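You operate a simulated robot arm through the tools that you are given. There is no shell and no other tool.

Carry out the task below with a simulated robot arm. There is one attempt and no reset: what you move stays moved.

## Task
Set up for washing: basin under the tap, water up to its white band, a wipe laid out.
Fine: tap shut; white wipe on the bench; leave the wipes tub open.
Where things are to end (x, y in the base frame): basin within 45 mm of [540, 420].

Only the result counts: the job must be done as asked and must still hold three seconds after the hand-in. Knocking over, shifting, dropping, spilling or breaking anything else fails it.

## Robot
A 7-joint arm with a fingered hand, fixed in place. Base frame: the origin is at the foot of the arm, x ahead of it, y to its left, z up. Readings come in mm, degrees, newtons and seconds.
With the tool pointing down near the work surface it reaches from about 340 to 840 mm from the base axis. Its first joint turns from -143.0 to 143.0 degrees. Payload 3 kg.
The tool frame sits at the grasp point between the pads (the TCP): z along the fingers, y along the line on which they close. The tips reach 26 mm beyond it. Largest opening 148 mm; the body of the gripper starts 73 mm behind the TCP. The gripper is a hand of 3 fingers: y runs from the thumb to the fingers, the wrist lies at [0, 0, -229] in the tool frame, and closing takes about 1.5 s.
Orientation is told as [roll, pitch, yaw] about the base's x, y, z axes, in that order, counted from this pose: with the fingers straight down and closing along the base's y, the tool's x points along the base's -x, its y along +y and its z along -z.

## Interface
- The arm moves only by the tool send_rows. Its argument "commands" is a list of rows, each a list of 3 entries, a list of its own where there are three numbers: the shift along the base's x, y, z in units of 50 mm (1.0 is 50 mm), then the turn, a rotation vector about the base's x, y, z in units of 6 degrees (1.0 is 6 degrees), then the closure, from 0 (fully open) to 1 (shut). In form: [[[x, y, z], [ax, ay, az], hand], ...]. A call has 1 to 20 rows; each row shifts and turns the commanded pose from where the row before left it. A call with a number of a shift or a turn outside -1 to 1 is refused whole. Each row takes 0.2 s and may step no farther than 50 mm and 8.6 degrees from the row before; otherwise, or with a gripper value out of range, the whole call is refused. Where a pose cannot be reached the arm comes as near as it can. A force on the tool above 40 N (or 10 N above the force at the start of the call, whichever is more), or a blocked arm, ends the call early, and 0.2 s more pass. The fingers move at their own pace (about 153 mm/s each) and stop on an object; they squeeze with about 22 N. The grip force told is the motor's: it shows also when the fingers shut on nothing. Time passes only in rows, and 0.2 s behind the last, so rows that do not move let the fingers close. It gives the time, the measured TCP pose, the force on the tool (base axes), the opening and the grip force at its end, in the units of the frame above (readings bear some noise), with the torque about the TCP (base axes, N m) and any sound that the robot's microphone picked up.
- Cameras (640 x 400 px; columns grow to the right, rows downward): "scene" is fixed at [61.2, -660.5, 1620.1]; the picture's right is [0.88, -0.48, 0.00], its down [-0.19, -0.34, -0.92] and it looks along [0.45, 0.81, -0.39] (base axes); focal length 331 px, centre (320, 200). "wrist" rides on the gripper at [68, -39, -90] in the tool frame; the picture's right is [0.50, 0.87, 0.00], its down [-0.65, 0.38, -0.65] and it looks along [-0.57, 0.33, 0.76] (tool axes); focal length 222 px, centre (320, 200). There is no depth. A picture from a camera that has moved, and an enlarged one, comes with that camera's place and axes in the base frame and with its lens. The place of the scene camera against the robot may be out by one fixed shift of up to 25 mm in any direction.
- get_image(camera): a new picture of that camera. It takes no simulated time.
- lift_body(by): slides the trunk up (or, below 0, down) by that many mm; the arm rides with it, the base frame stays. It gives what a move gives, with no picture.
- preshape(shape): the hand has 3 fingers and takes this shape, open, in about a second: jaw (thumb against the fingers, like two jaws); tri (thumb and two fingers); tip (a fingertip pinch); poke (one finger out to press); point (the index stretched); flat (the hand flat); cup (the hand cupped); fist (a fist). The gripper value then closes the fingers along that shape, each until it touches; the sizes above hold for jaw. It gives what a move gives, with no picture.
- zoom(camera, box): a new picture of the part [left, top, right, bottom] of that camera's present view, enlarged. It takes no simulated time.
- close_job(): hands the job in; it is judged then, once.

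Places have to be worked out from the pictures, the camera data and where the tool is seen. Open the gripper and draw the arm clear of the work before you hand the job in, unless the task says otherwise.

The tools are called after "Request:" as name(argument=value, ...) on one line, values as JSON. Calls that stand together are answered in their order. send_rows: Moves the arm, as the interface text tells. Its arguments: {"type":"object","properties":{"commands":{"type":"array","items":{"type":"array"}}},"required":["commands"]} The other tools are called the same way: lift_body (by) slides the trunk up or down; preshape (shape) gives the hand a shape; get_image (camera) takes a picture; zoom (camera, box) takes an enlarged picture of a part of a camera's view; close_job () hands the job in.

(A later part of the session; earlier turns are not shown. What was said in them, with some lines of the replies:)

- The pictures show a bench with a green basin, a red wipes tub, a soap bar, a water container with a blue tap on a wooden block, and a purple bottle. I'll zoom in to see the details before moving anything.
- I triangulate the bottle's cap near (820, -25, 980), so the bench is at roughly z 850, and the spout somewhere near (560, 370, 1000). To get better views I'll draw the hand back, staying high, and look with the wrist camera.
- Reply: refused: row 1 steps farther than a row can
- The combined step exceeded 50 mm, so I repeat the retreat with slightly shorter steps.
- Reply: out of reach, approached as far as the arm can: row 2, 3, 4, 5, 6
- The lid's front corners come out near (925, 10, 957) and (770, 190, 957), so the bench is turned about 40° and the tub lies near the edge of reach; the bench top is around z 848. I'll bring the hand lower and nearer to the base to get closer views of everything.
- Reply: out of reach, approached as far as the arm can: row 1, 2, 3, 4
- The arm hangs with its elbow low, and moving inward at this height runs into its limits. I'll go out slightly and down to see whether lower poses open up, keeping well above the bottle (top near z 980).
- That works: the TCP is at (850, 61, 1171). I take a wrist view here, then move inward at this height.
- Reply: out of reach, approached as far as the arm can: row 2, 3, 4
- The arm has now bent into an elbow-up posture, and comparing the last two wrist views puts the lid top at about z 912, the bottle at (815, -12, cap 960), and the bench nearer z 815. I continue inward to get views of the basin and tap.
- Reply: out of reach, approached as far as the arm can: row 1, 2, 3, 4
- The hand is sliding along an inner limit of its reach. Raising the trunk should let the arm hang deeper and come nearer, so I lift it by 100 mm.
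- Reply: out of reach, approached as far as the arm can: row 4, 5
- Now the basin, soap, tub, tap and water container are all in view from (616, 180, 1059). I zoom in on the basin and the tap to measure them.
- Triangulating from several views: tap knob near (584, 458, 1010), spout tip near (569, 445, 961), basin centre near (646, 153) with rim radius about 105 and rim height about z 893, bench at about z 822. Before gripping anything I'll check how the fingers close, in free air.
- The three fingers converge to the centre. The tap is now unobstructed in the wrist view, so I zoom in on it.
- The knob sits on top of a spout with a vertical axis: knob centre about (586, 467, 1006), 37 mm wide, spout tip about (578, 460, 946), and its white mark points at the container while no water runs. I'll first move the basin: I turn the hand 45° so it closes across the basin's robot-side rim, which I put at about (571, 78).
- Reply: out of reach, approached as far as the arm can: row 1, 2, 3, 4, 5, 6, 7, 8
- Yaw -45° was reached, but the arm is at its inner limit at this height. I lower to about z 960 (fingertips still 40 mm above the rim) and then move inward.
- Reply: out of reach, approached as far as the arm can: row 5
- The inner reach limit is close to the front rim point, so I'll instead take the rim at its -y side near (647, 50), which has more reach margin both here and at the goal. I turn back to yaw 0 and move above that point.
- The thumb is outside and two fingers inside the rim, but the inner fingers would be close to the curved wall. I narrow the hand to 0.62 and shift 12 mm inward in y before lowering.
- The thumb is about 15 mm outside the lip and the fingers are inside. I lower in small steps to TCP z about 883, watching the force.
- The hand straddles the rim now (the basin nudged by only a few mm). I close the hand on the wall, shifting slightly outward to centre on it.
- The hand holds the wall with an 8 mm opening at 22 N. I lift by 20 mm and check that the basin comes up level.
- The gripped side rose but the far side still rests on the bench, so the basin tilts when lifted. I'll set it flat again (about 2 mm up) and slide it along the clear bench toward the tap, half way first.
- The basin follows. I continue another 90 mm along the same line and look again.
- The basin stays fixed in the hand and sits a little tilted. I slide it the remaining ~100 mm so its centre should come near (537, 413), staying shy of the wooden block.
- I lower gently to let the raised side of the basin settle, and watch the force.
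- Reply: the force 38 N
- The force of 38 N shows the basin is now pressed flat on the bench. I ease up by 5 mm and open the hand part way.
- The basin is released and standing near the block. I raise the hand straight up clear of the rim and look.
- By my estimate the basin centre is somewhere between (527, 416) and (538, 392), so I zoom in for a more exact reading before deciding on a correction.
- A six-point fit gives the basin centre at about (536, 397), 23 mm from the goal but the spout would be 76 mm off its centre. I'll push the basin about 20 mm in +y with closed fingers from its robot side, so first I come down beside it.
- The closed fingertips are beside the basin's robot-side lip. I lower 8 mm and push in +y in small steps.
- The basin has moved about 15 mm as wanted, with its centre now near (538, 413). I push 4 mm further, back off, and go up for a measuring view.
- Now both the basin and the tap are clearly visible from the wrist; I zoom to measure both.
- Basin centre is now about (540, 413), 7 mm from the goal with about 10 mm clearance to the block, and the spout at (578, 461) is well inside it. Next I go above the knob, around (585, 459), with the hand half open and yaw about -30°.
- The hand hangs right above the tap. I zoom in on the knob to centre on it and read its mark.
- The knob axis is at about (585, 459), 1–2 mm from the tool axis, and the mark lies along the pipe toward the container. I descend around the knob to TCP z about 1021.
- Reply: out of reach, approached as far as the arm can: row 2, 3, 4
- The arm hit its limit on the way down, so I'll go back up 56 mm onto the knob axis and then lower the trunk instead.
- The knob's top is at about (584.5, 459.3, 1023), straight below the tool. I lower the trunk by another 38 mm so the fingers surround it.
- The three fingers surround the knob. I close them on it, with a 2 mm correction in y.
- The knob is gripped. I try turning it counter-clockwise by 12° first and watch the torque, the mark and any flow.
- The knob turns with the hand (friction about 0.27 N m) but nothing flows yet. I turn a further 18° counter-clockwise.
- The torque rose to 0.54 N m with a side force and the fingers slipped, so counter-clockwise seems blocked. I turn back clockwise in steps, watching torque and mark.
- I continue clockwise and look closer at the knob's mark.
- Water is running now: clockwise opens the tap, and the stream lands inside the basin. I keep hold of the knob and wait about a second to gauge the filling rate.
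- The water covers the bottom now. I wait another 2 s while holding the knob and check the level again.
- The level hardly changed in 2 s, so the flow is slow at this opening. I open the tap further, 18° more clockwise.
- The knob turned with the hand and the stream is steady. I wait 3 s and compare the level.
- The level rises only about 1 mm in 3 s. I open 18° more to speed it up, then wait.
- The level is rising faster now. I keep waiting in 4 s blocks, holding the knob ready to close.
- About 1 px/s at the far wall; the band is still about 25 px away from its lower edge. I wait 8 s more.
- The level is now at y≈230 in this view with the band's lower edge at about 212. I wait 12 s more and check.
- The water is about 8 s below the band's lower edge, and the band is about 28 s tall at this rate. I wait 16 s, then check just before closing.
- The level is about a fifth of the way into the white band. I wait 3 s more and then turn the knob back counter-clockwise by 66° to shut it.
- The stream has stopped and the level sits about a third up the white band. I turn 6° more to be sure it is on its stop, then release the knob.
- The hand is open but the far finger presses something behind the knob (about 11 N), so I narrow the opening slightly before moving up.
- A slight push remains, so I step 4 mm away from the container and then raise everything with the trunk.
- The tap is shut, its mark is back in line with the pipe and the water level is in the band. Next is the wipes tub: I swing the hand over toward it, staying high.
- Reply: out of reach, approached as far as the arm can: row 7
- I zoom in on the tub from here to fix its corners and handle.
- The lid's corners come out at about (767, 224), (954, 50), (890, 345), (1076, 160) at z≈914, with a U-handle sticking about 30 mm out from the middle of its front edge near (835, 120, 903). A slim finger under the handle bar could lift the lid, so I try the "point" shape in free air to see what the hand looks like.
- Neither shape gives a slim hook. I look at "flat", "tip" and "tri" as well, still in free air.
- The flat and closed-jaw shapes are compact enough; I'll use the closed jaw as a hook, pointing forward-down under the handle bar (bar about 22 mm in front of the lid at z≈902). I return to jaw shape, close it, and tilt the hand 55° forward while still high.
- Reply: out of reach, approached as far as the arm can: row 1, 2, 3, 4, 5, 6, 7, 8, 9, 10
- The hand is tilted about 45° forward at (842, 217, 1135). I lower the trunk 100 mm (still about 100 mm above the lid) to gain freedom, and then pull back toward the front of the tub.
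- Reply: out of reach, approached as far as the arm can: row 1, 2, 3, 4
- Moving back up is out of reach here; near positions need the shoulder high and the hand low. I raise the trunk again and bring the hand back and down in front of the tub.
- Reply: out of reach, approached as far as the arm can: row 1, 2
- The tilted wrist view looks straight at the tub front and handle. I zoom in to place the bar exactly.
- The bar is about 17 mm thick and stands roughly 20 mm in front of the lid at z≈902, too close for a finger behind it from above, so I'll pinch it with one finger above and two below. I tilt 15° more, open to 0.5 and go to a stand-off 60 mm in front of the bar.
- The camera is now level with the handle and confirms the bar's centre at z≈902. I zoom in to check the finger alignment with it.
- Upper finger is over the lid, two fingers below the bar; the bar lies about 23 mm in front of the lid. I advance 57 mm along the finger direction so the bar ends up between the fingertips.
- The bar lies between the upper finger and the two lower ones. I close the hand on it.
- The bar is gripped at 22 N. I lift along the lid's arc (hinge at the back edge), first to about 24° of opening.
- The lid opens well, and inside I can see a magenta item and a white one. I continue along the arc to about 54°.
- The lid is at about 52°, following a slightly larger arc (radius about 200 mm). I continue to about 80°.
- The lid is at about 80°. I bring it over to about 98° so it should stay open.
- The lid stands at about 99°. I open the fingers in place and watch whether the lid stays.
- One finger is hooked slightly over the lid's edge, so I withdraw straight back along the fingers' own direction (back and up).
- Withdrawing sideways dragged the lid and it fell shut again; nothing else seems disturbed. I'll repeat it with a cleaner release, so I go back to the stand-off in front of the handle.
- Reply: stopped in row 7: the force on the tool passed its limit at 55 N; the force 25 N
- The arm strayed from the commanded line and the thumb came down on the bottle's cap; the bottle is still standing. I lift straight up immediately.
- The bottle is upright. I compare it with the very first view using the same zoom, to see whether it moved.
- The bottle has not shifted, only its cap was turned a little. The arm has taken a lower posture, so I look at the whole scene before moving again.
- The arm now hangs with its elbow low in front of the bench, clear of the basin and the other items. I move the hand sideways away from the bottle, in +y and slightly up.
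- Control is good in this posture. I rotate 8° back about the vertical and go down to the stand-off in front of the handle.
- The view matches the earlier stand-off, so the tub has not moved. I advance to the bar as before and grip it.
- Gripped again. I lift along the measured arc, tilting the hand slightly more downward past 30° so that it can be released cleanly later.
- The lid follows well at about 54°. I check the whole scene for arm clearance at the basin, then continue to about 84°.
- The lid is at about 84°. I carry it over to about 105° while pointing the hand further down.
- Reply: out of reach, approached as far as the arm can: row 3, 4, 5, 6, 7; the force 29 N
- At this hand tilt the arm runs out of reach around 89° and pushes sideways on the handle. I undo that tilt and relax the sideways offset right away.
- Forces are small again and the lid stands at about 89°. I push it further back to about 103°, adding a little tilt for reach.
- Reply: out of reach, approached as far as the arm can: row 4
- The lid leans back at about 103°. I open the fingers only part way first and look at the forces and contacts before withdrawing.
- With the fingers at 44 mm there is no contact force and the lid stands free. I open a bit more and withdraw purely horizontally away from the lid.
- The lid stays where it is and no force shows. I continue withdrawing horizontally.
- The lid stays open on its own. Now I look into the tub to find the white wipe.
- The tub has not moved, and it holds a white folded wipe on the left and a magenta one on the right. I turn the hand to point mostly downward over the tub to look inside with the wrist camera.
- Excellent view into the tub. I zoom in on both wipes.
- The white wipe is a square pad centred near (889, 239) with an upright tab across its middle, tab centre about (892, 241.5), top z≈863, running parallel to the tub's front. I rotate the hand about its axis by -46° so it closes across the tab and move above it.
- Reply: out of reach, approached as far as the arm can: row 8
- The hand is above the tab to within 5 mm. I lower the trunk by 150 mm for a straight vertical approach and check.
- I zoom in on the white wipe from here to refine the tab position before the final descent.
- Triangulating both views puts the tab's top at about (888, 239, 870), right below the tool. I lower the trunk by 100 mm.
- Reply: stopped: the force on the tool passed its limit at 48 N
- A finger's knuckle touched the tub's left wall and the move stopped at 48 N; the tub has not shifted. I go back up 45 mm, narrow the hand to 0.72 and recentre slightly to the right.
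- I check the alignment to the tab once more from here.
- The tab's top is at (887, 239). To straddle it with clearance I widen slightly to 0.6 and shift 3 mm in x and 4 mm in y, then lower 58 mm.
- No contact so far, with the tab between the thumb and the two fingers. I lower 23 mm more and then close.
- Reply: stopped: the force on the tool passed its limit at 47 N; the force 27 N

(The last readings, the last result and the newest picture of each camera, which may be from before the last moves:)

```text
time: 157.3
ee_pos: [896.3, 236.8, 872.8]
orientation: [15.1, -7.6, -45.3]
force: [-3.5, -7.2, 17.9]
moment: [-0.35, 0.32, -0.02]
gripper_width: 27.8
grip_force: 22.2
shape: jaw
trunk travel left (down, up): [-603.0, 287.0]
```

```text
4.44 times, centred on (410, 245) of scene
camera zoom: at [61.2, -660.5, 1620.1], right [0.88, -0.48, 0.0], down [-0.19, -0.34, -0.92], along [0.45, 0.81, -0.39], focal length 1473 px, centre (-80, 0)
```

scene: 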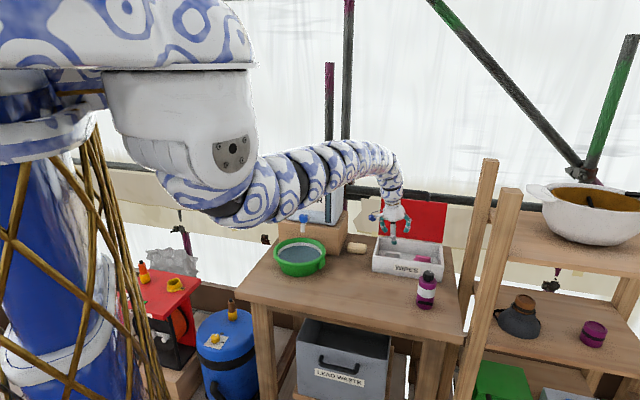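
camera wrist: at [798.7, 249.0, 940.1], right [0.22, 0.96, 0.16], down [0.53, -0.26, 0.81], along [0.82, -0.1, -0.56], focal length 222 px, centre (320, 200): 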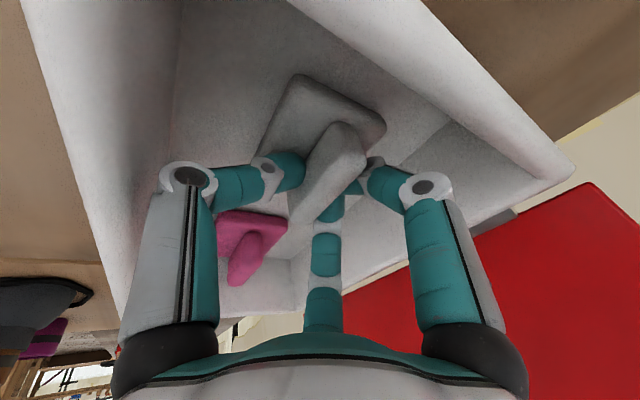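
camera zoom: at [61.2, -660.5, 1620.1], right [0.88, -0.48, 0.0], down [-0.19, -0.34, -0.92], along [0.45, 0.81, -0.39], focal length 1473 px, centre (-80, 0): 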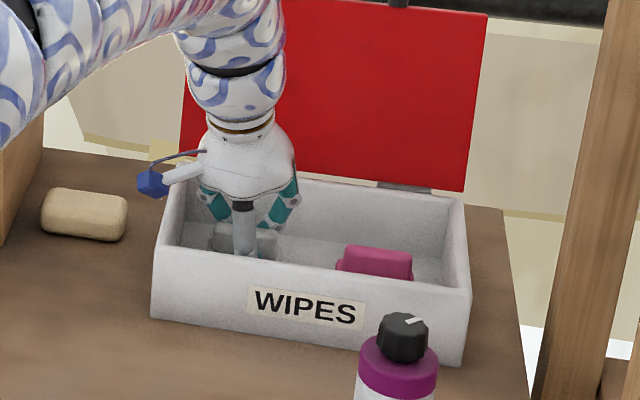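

The fingertips reached the wipe's pad and the hand is now closed on the tab (opening 28 mm, 22 N). I lift slowly by 60 mm with the trunk and check that the wipe comes along.

Request:
lift_body(by=60)

Request:
get_image(camera="wrist")

Request:
zoom(camera="scene", box=[360, 200, 460, 290])

```text
time: 158.3
ee_pos: [898.5, 238.4, 931.0]
orientation: [15.0, -7.7, -45.3]
force: [0.9, 0.7, -0.6]
moment: [-0.02, 0.02, -0.02]
gripper_width: 24.6
grip_force: 21.8
shape: jaw
trunk travel left (down, up): [-663.0, 227.0]
```

```text
taken
camera wrist: at [799.7, 250.0, 998.2], right [0.22, 0.96, 0.16], down [0.53, -0.25, 0.81], along [0.82, -0.1, -0.57], focal length 222 px, centre (320, 200)
```

wrist: 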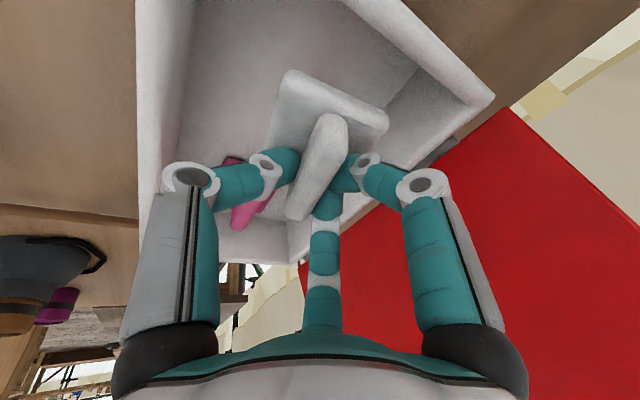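

```text
4.44 times, centred on (410, 245) of scene
camera zoom: at [61.2, -660.5, 1620.1], right [0.88, -0.48, 0.0], down [-0.19, -0.34, -0.92], along [0.45, 0.81, -0.39], focal length 1473 px, centre (-80, 0)
```

zoom: 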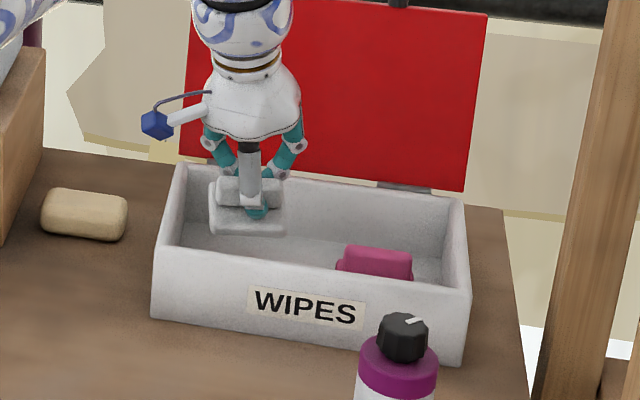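

The wipe is held and lifted. I raise it another 120 mm to clear the tub walls well.

Request:
lift_body(by=120)

Request:
zoom(camera="scene", box=[340, 170, 480, 300])

```text
time: 159.8
ee_pos: [897.3, 238.3, 1050.5]
orientation: [15.0, -7.7, -45.3]
force: [0.4, -0.4, 0.5]
moment: [-0.06, 0.03, 0.02]
gripper_width: 24.7
grip_force: 21.9
shape: jaw
trunk travel left (down, up): [-783.0, 107.0]
```

```text
3.08 times, centred on (410, 235) of scene
camera zoom: at [61.2, -660.5, 1620.1], right [0.88, -0.48, 0.0], down [-0.19, -0.34, -0.92], along [0.45, 0.81, -0.39], focal length 1020 px, centre (43, 92)
```

zoom: 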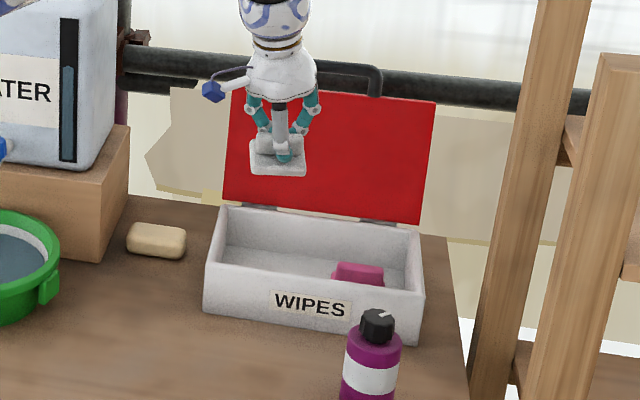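

The wipe hangs clear above the tub and the lid stays open. I carry it back toward the robot in short stages, watching for any drift.

Request:
send_rows(commands=[[[-0.5, -0.35, -0.2], [0, 0, 0], 1], [[-0.5, -0.35, -0.2], [0, 0, 0], 1], [[-0.5, -0.35, -0.2], [0, 0, 0], 1]])

Request:
get_image(camera="scene")

```text
time: 160.6
ee_pos: [823.3, 184.2, 1020.8]
orientation: [15.1, -7.6, -45.3]
force: [0.2, -0.6, -0.6]
moment: [-0.04, 0.02, 0.01]
gripper_width: 24.5
grip_force: 21.4
shape: jaw
trunk travel left (down, up): [-783.0, 107.0]
```

```text
taken
```

scene: 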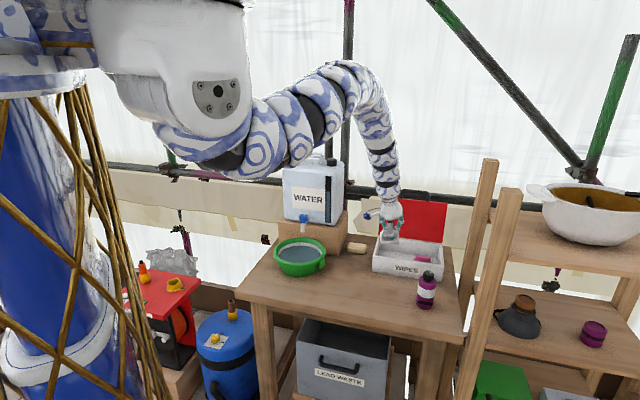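

All is on track. I raise the trunk 80 mm so the arm can hang deeper nearer the robot, then continue back and down.

Request:
lift_body(by=80)

Request:
send_rows(commands=[[[-0.4, -0.27, -0.5], [0, 0, 0], 1], [[-0.4, -0.27, -0.5], [0, 0, 0], 1], [[-0.4, -0.27, -0.5], [0, 0, 0], 1]])

Request:
get_image(camera="scene")

Request:
get_image(camera="wrist")

```text
time: 161.7
ee_pos: [823.3, 184.2, 1100.3]
orientation: [15.0, -7.6, -45.4]
force: [0.9, -0.9, 0.0]
moment: [-0.01, 0.01, -0.01]
gripper_width: 24.3
grip_force: 22.4
shape: jaw
trunk travel left (down, up): [-863.0, 27.0]
```

```text
time: 162.5
ee_pos: [760.2, 144.7, 1026.7]
orientation: [15.0, -7.5, -45.4]
force: [-0.1, -0.4, -1.2]
moment: [0.01, 0.02, -0.01]
gripper_width: 24.7
grip_force: 21.8
shape: jaw
trunk travel left (down, up): [-863.0, 27.0]
```

```text
taken
```

scene: 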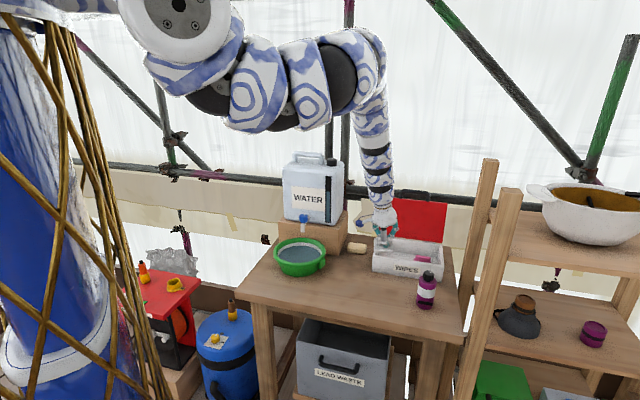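

```text
taken
camera wrist: at [663.1, 156.4, 1094.2], right [0.22, 0.96, 0.16], down [0.53, -0.26, 0.81], along [0.82, -0.1, -0.57], focal length 222 px, centre (320, 200)
```

wrist: 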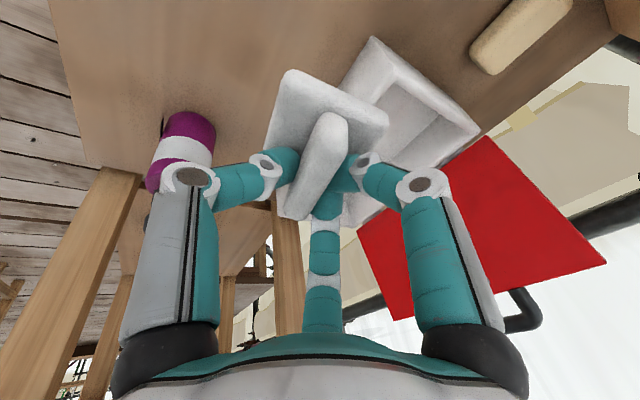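

Still on track at (760, 145, 1027). I continue to above the free bench area around (705, 115).

Request:
send_rows(commands=[[[-0.37, -0.2, -0.5], [0, 0, 0], 1], [[-0.37, -0.2, -0.5], [0, 0, 0], 1], [[-0.36, -0.2, -0.5], [0, 0, 0], 1], [[0, 0, -0.3], [0, 0, 0], 1]])

Request:
zoom(camera="scene", box=[320, 190, 460, 310])

Request:
get_image(camera="wrist")

```text
time: 163.5
ee_pos: [708.2, 114.9, 935.0]
orientation: [15.0, -7.6, -45.2]
force: [0.3, 0.9, 0.3]
moment: [-0.03, 0.01, -0.01]
gripper_width: 24.4
grip_force: 22.4
shape: jaw
trunk travel left (down, up): [-863.0, 27.0]
```

```text
3.33 times, centred on (390, 250) of scene
camera zoom: at [61.2, -660.5, 1620.1], right [0.88, -0.48, 0.0], down [-0.19, -0.34, -0.92], along [0.45, 0.81, -0.39], focal length 1105 px, centre (87, 33)
```

zoom: 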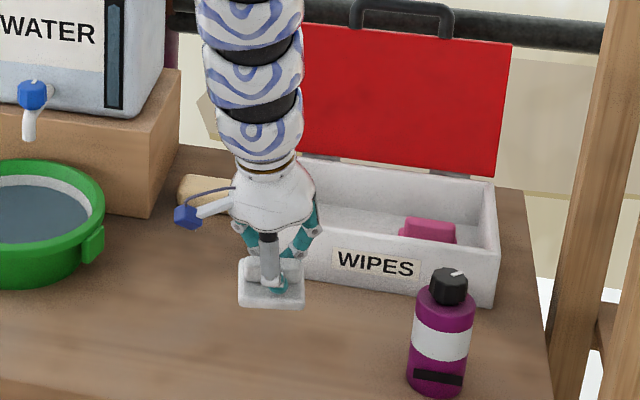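

```text
taken
camera wrist: at [609.7, 126.4, 1002.5], right [0.22, 0.96, 0.16], down [0.53, -0.25, 0.81], along [0.82, -0.1, -0.57], focal length 222 px, centre (320, 200)
```

wrist: 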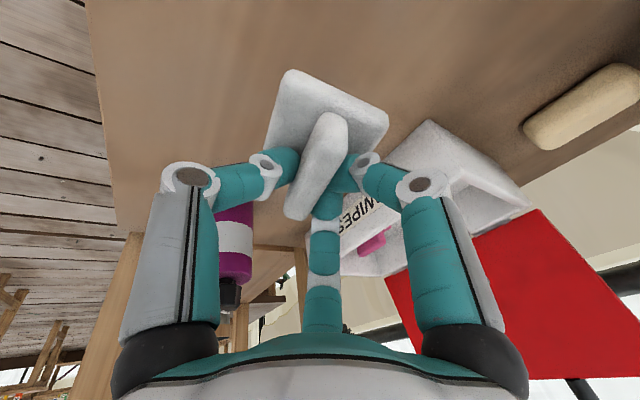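

The wipe is over free bench between basin and bottle, well in front of the tub. I lower to about z 885 and then in small steps until it touches the bench.

Request:
send_rows(commands=[[[0, 0, -0.35], [0, 0, 0], 1], [[0, 0, -0.35], [0, 0, 0], 1], [[0, 0, -0.3], [0, 0, 0], 1], [[0, 0, 0], [0, 0, 0], 1]])

Request:
send_rows(commands=[[[0, 0, -0.08], [0, 0, 0], 1], [[0, 0, -0.08], [0, 0, 0], 1], [[0, 0, -0.08], [0, 0, 0], 1], [[0, 0, -0.08], [0, 0, 0], 1], [[0, 0, 0], [0, 0, 0], 1]])

Request:
zoom(camera="scene", box=[340, 220, 440, 310])

```text
time: 164.5
ee_pos: [707.8, 114.2, 885.6]
orientation: [14.9, -7.5, -45.3]
force: [1.6, 0.2, -1.3]
moment: [0.0, 0.03, 0.03]
gripper_width: 24.7
grip_force: 22.2
shape: jaw
trunk travel left (down, up): [-863.0, 27.0]
```

```text
time: 165.7
ee_pos: [708.0, 114.8, 870.7]
orientation: [15.1, -7.6, -45.3]
force: [0.4, 2.4, 3.4]
moment: [0.02, 0.0, 0.0]
gripper_width: 24.7
grip_force: 21.9
shape: jaw
trunk travel left (down, up): [-863.0, 27.0]
```

```text
4.44 times, centred on (390, 265) of scene
camera zoom: at [61.2, -660.5, 1620.1], right [0.88, -0.48, 0.0], down [-0.19, -0.34, -0.92], along [0.45, 0.81, -0.39], focal length 1473 px, centre (9, -89)
```

zoom: 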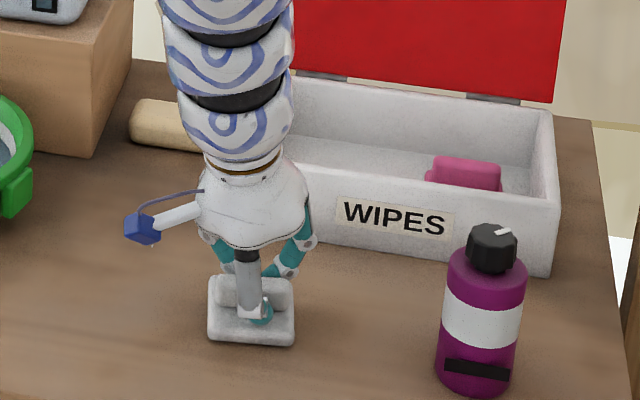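

A slight upward force shows first contact with the bench. I lower 2 mm more and open the hand gently.

Request:
send_rows(commands=[[[0, 0, -0.05], [0, 0, 0], 1], [[0, 0, 0], [0, 0, 0], 1]])

Request:
send_rows(commands=[[[0, 0, 0], [0, 0, 0], 0.8], [[0, 0, 0], [0, 0, 0], 0.7], [[0, 0, 0], [0, 0, 0], 0.55], [[0, 0, 0], [0, 0, 0], 0.5], [[0, 0, 0], [0, 0, 0], 0.5]])

Request:
zoom(camera="scene", box=[340, 220, 440, 310])

Request:
get_image(camera="wrist")

```text
time: 166.3
ee_pos: [708.5, 114.4, 868.1]
orientation: [15.0, -7.6, -45.1]
force: [3.2, 3.1, 9.2]
moment: [0.04, 0.0, -0.05]
gripper_width: 24.5
grip_force: 21.6
shape: jaw
trunk travel left (down, up): [-863.0, 27.0]
```

```text
time: 167.5
ee_pos: [707.1, 114.8, 868.1]
orientation: [15.2, -7.6, -45.3]
force: [2.6, 0.6, 15.4]
moment: [-0.22, 0.17, 0.0]
gripper_width: 67.0
grip_force: 0.1
shape: jaw
trunk travel left (down, up): [-863.0, 27.0]
```

```text
4.44 times, centred on (390, 265) of scene
camera zoom: at [61.2, -660.5, 1620.1], right [0.88, -0.48, 0.0], down [-0.19, -0.34, -0.92], along [0.45, 0.81, -0.39], focal length 1473 px, centre (9, -89)
```

zoom: 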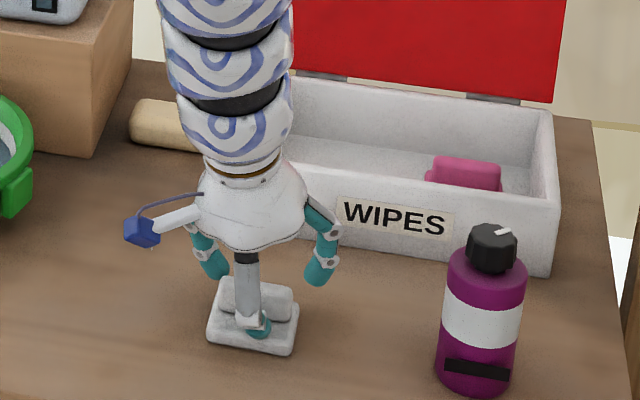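

```text
taken
camera wrist: at [610.4, 126.0, 935.0], right [0.22, 0.96, 0.16], down [0.53, -0.26, 0.81], along [0.82, -0.1, -0.57], focal length 222 px, centre (320, 200)
```

wrist: 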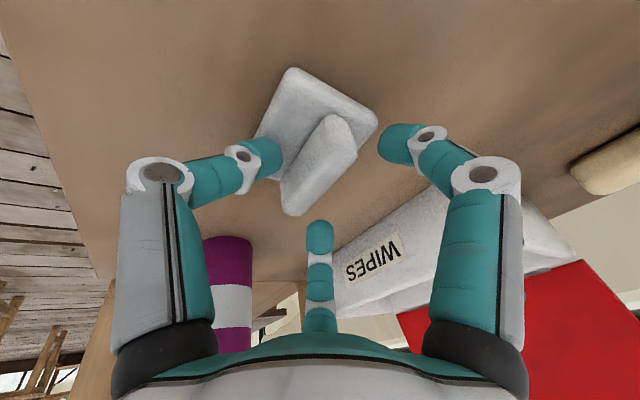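

The wipe is released and lies flat on the bench. I raise the hand straight up off it.

Request:
send_rows(commands=[[[0, 0, 0.2], [0, 0, 0], 0.5], [[0, 0, 0.4], [0, 0, 0], 0.5], [[0, 0, 0.5], [0, 0, 0], 0.5], [[0, 0, 0.5], [0, 0, 0], 0.5]])

Request:
zoom(camera="scene", box=[340, 220, 440, 310])

Request:
get_image(camera="wrist")

```text
time: 168.5
ee_pos: [708.6, 115.9, 948.0]
orientation: [15.0, -7.6, -45.1]
force: [0.9, 0.2, 0.3]
moment: [0.01, 0.02, -0.01]
gripper_width: 73.5
grip_force: 0.2
shape: jaw
trunk travel left (down, up): [-863.0, 27.0]
```

```text
4.44 times, centred on (390, 265) of scene
camera zoom: at [61.2, -660.5, 1620.1], right [0.88, -0.48, 0.0], down [-0.19, -0.34, -0.92], along [0.45, 0.81, -0.39], focal length 1473 px, centre (9, -89)
```

zoom: 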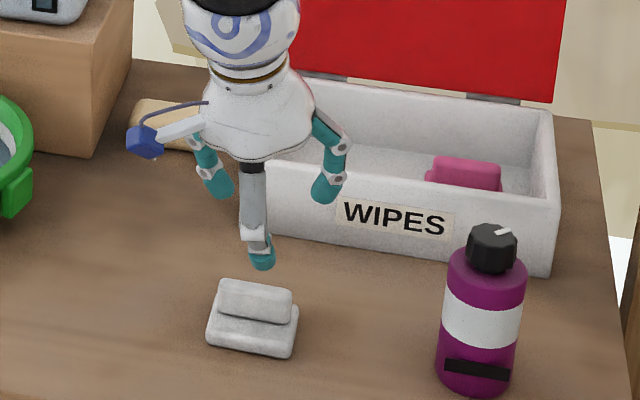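

```text
taken
camera wrist: at [610.4, 127.2, 1014.5], right [0.22, 0.96, 0.16], down [0.53, -0.25, 0.81], along [0.82, -0.1, -0.57], focal length 222 px, centre (320, 200)
```

wrist: 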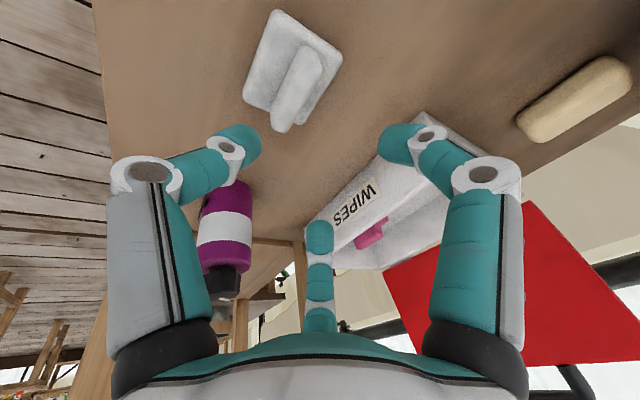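

The white wipe lies on the bench, the magenta one is untouched. I take a closer look at the bottle and its cap, and check all the other items.

Request:
zoom(camera="scene", box=[410, 260, 450, 310])

Request:
zoom(camera="scene", box=[240, 180, 460, 320])

Request:
zoom(camera="scene", box=[265, 205, 365, 285])

```text
8.00 times, centred on (430, 285) of scene
camera zoom: at [61.2, -660.5, 1620.1], right [0.88, -0.48, 0.0], down [-0.19, -0.34, -0.92], along [0.45, 0.81, -0.39], focal length 2651 px, centre (-560, -480)
```

zoom: 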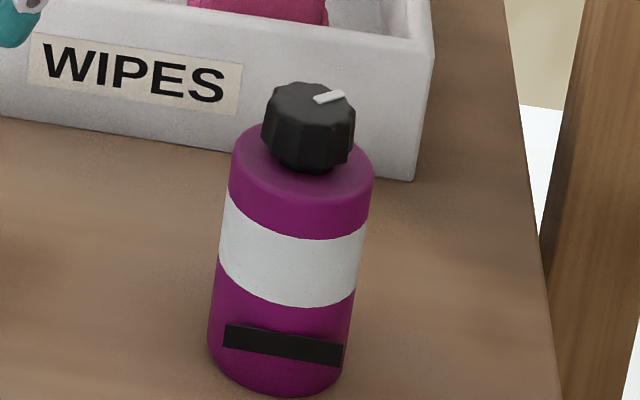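

```text
2.86 times, centred on (350, 250) of scene
camera zoom: at [61.2, -660.5, 1620.1], right [0.88, -0.48, 0.0], down [-0.19, -0.34, -0.92], along [0.45, 0.81, -0.39], focal length 947 px, centre (234, 57)
```

zoom: 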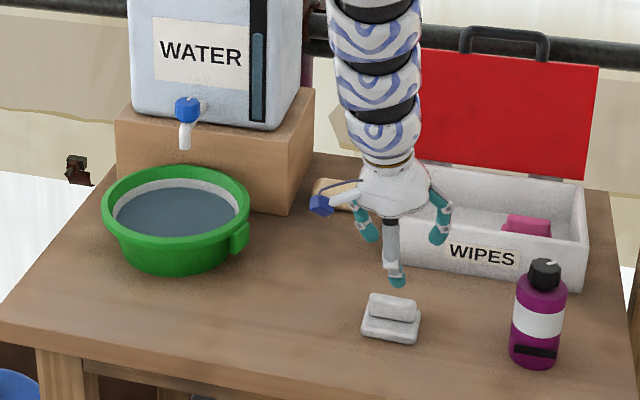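

```text
5.00 times, centred on (315, 245) of scene
camera zoom: at [61.2, -660.5, 1620.1], right [0.88, -0.48, 0.0], down [-0.19, -0.34, -0.92], along [0.45, 0.81, -0.39], focal length 1657 px, centre (345, -25)
```

zoom: 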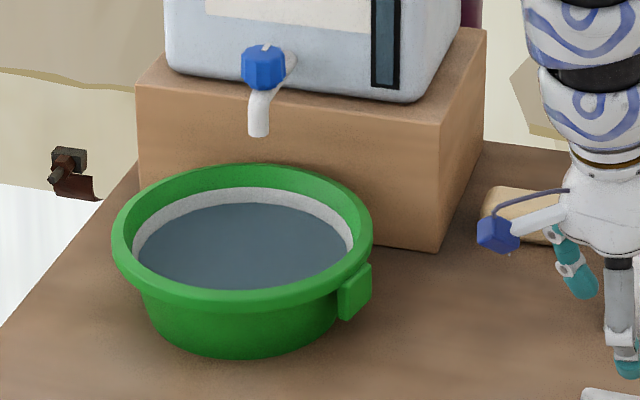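

Everything is in place: basin under the shut tap with the water level in its white band, lid open, white wipe on the bench, bottle and soap where they were. Now I open the hand fully and draw the arm up and away.

Request:
send_rows(commands=[[[0.1, 0, 0.6], [0, 0, 0], 0.3], [[0.2, 0, 0.6], [0, 0, 0], 0.2], [[0.3, 0, 0.6], [0, 0, 0], 0.1]])

Request:
get_image(camera="scene")

```text
time: 169.3
ee_pos: [743.8, 118.2, 1038.5]
orientation: [15.0, -7.6, -45.2]
force: [-0.6, -0.1, 0.3]
moment: [0.0, -0.04, 0.02]
gripper_width: 133.2
grip_force: 0.1
shape: jaw
out of reach, approached as far as the arm can: row 3
trunk travel left (down, up): [-863.0, 27.0]
```

```text
taken
```

scene: 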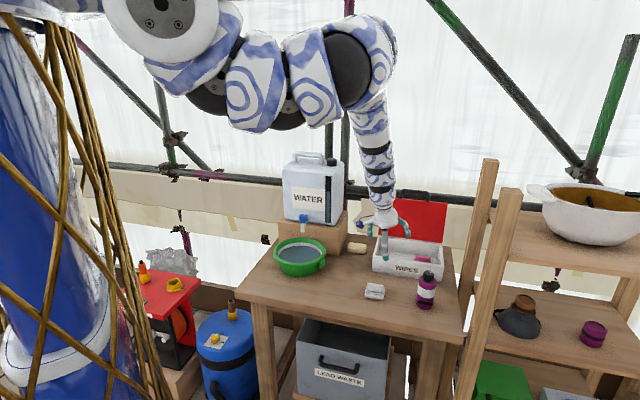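

The hand is well above the work. I raise the trunk the remaining bit and move the hand further up and outward, away from the lid.

Request:
lift_body(by=25)

Request:
send_rows(commands=[[[0.5, -0.25, 0.5], [0, 0, 0], 0], [[0.5, -0.25, 0.5], [0, 0, 0], 0], [[0.4, -0.25, 0.6], [0, 0, 0], 0], [[0.2, -0.2, 0.6], [0, 0, 0], 0]])

Request:
get_image(camera="scene")

Request:
get_image(camera="wrist")

```text
time: 170.0
ee_pos: [742.2, 118.6, 1064.2]
orientation: [15.0, -7.5, -45.2]
force: [0.3, 0.1, -0.6]
moment: [-0.01, -0.01, -0.01]
gripper_width: 133.1
grip_force: 0.1
shape: jaw
trunk travel left (down, up): [-888.0, 2.0]
```

```text
time: 171.0
ee_pos: [832.9, 75.5, 1167.6]
orientation: [14.9, -7.5, -45.2]
force: [-0.4, 0.6, 0.1]
moment: [0.04, 0.04, 0.02]
gripper_width: 148.1
grip_force: 0.1
shape: jaw
out of reach, approached as far as the arm can: row 3, 4
trunk travel left (down, up): [-888.0, 2.0]
```

```text
taken
```

scene: 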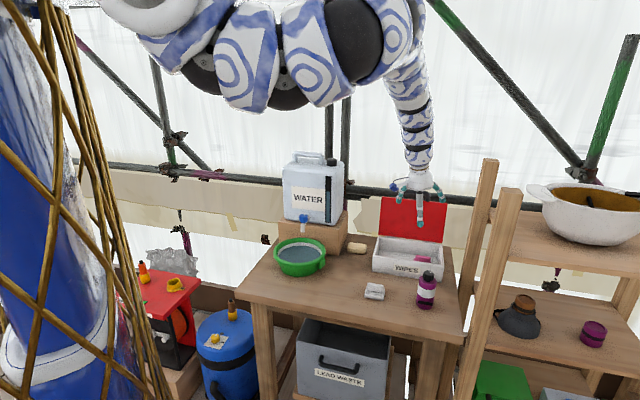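

```text
taken
camera wrist: at [736.6, 86.8, 1234.3], right [0.22, 0.96, 0.16], down [0.53, -0.25, 0.81], along [0.82, -0.1, -0.57], focal length 222 px, centre (320, 200)
```

wrist: 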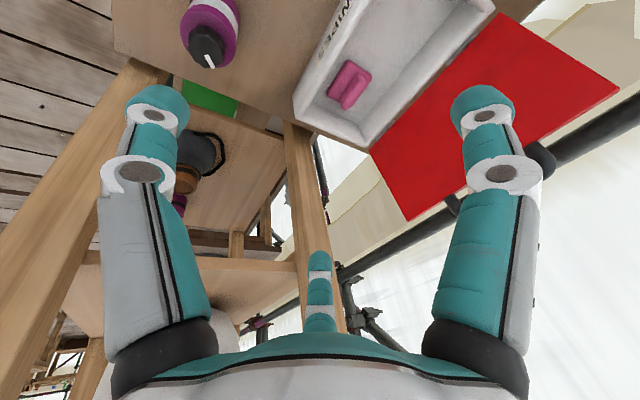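

The arm is clear, the hand is open and no water runs. One last look at the basin and tap before handing in.

Request:
zoom(camera="scene", box=[250, 190, 450, 310])

Request:
zoom(camera="scene", box=[270, 205, 340, 280])

```text
3.20 times, centred on (350, 250) of scene
camera zoom: at [61.2, -660.5, 1620.1], right [0.88, -0.48, 0.0], down [-0.19, -0.34, -0.92], along [0.45, 0.81, -0.39], focal length 1060 px, centre (224, 40)
```

zoom: 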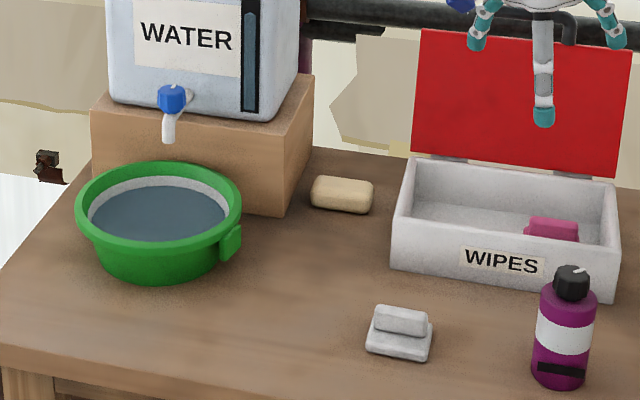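

```text
5.33 times, centred on (305, 242) of scene
camera zoom: at [61.2, -660.5, 1620.1], right [0.88, -0.48, 0.0], down [-0.19, -0.34, -0.92], along [0.45, 0.81, -0.39], focal length 1768 px, centre (400, -27)
```

zoom: 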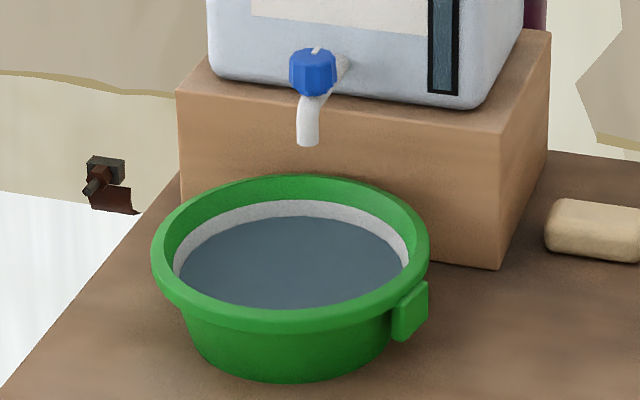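

The final views show the basin under the shut tap with water in the white band, the white wipe on the bench and the tub open. Soap, bottle and container stand where they were, and the arm is clear, so I hand the job in.

Request:
close_job()

```text
The job is handed in.
```

The washing set-up is done and handed in; I don't have the verdict, so what follows is from my own last pictures and readings.

- **Basin:** it stands under the tap, centred at about (540, 413), roughly 7 mm from the goal.
- **Water:** the level is about a third of the way up the white band.
- **Tap:** it is shut and no water is running.
- **Wipe:** the white wipe lies on the bench in front of the tub, at about (705, 115). The magenta one is still in the tub.
- **Tub:** the lid stands open by itself. My first attempt at opening it failed when it fell shut as I let go; the second held.

**Bottle cap touched:** while I was handling the lid, the thumb came down on the purple bottle's cap with up to 55 N and turned it by roughly 50°. The bottle itself did not tip or shift. I left the cap as it was, because turning it back risked knocking the bottle over.

The fingers also pushed on the tub at up to about 48 N while reaching in. It has not moved in the before-and-after pictures.
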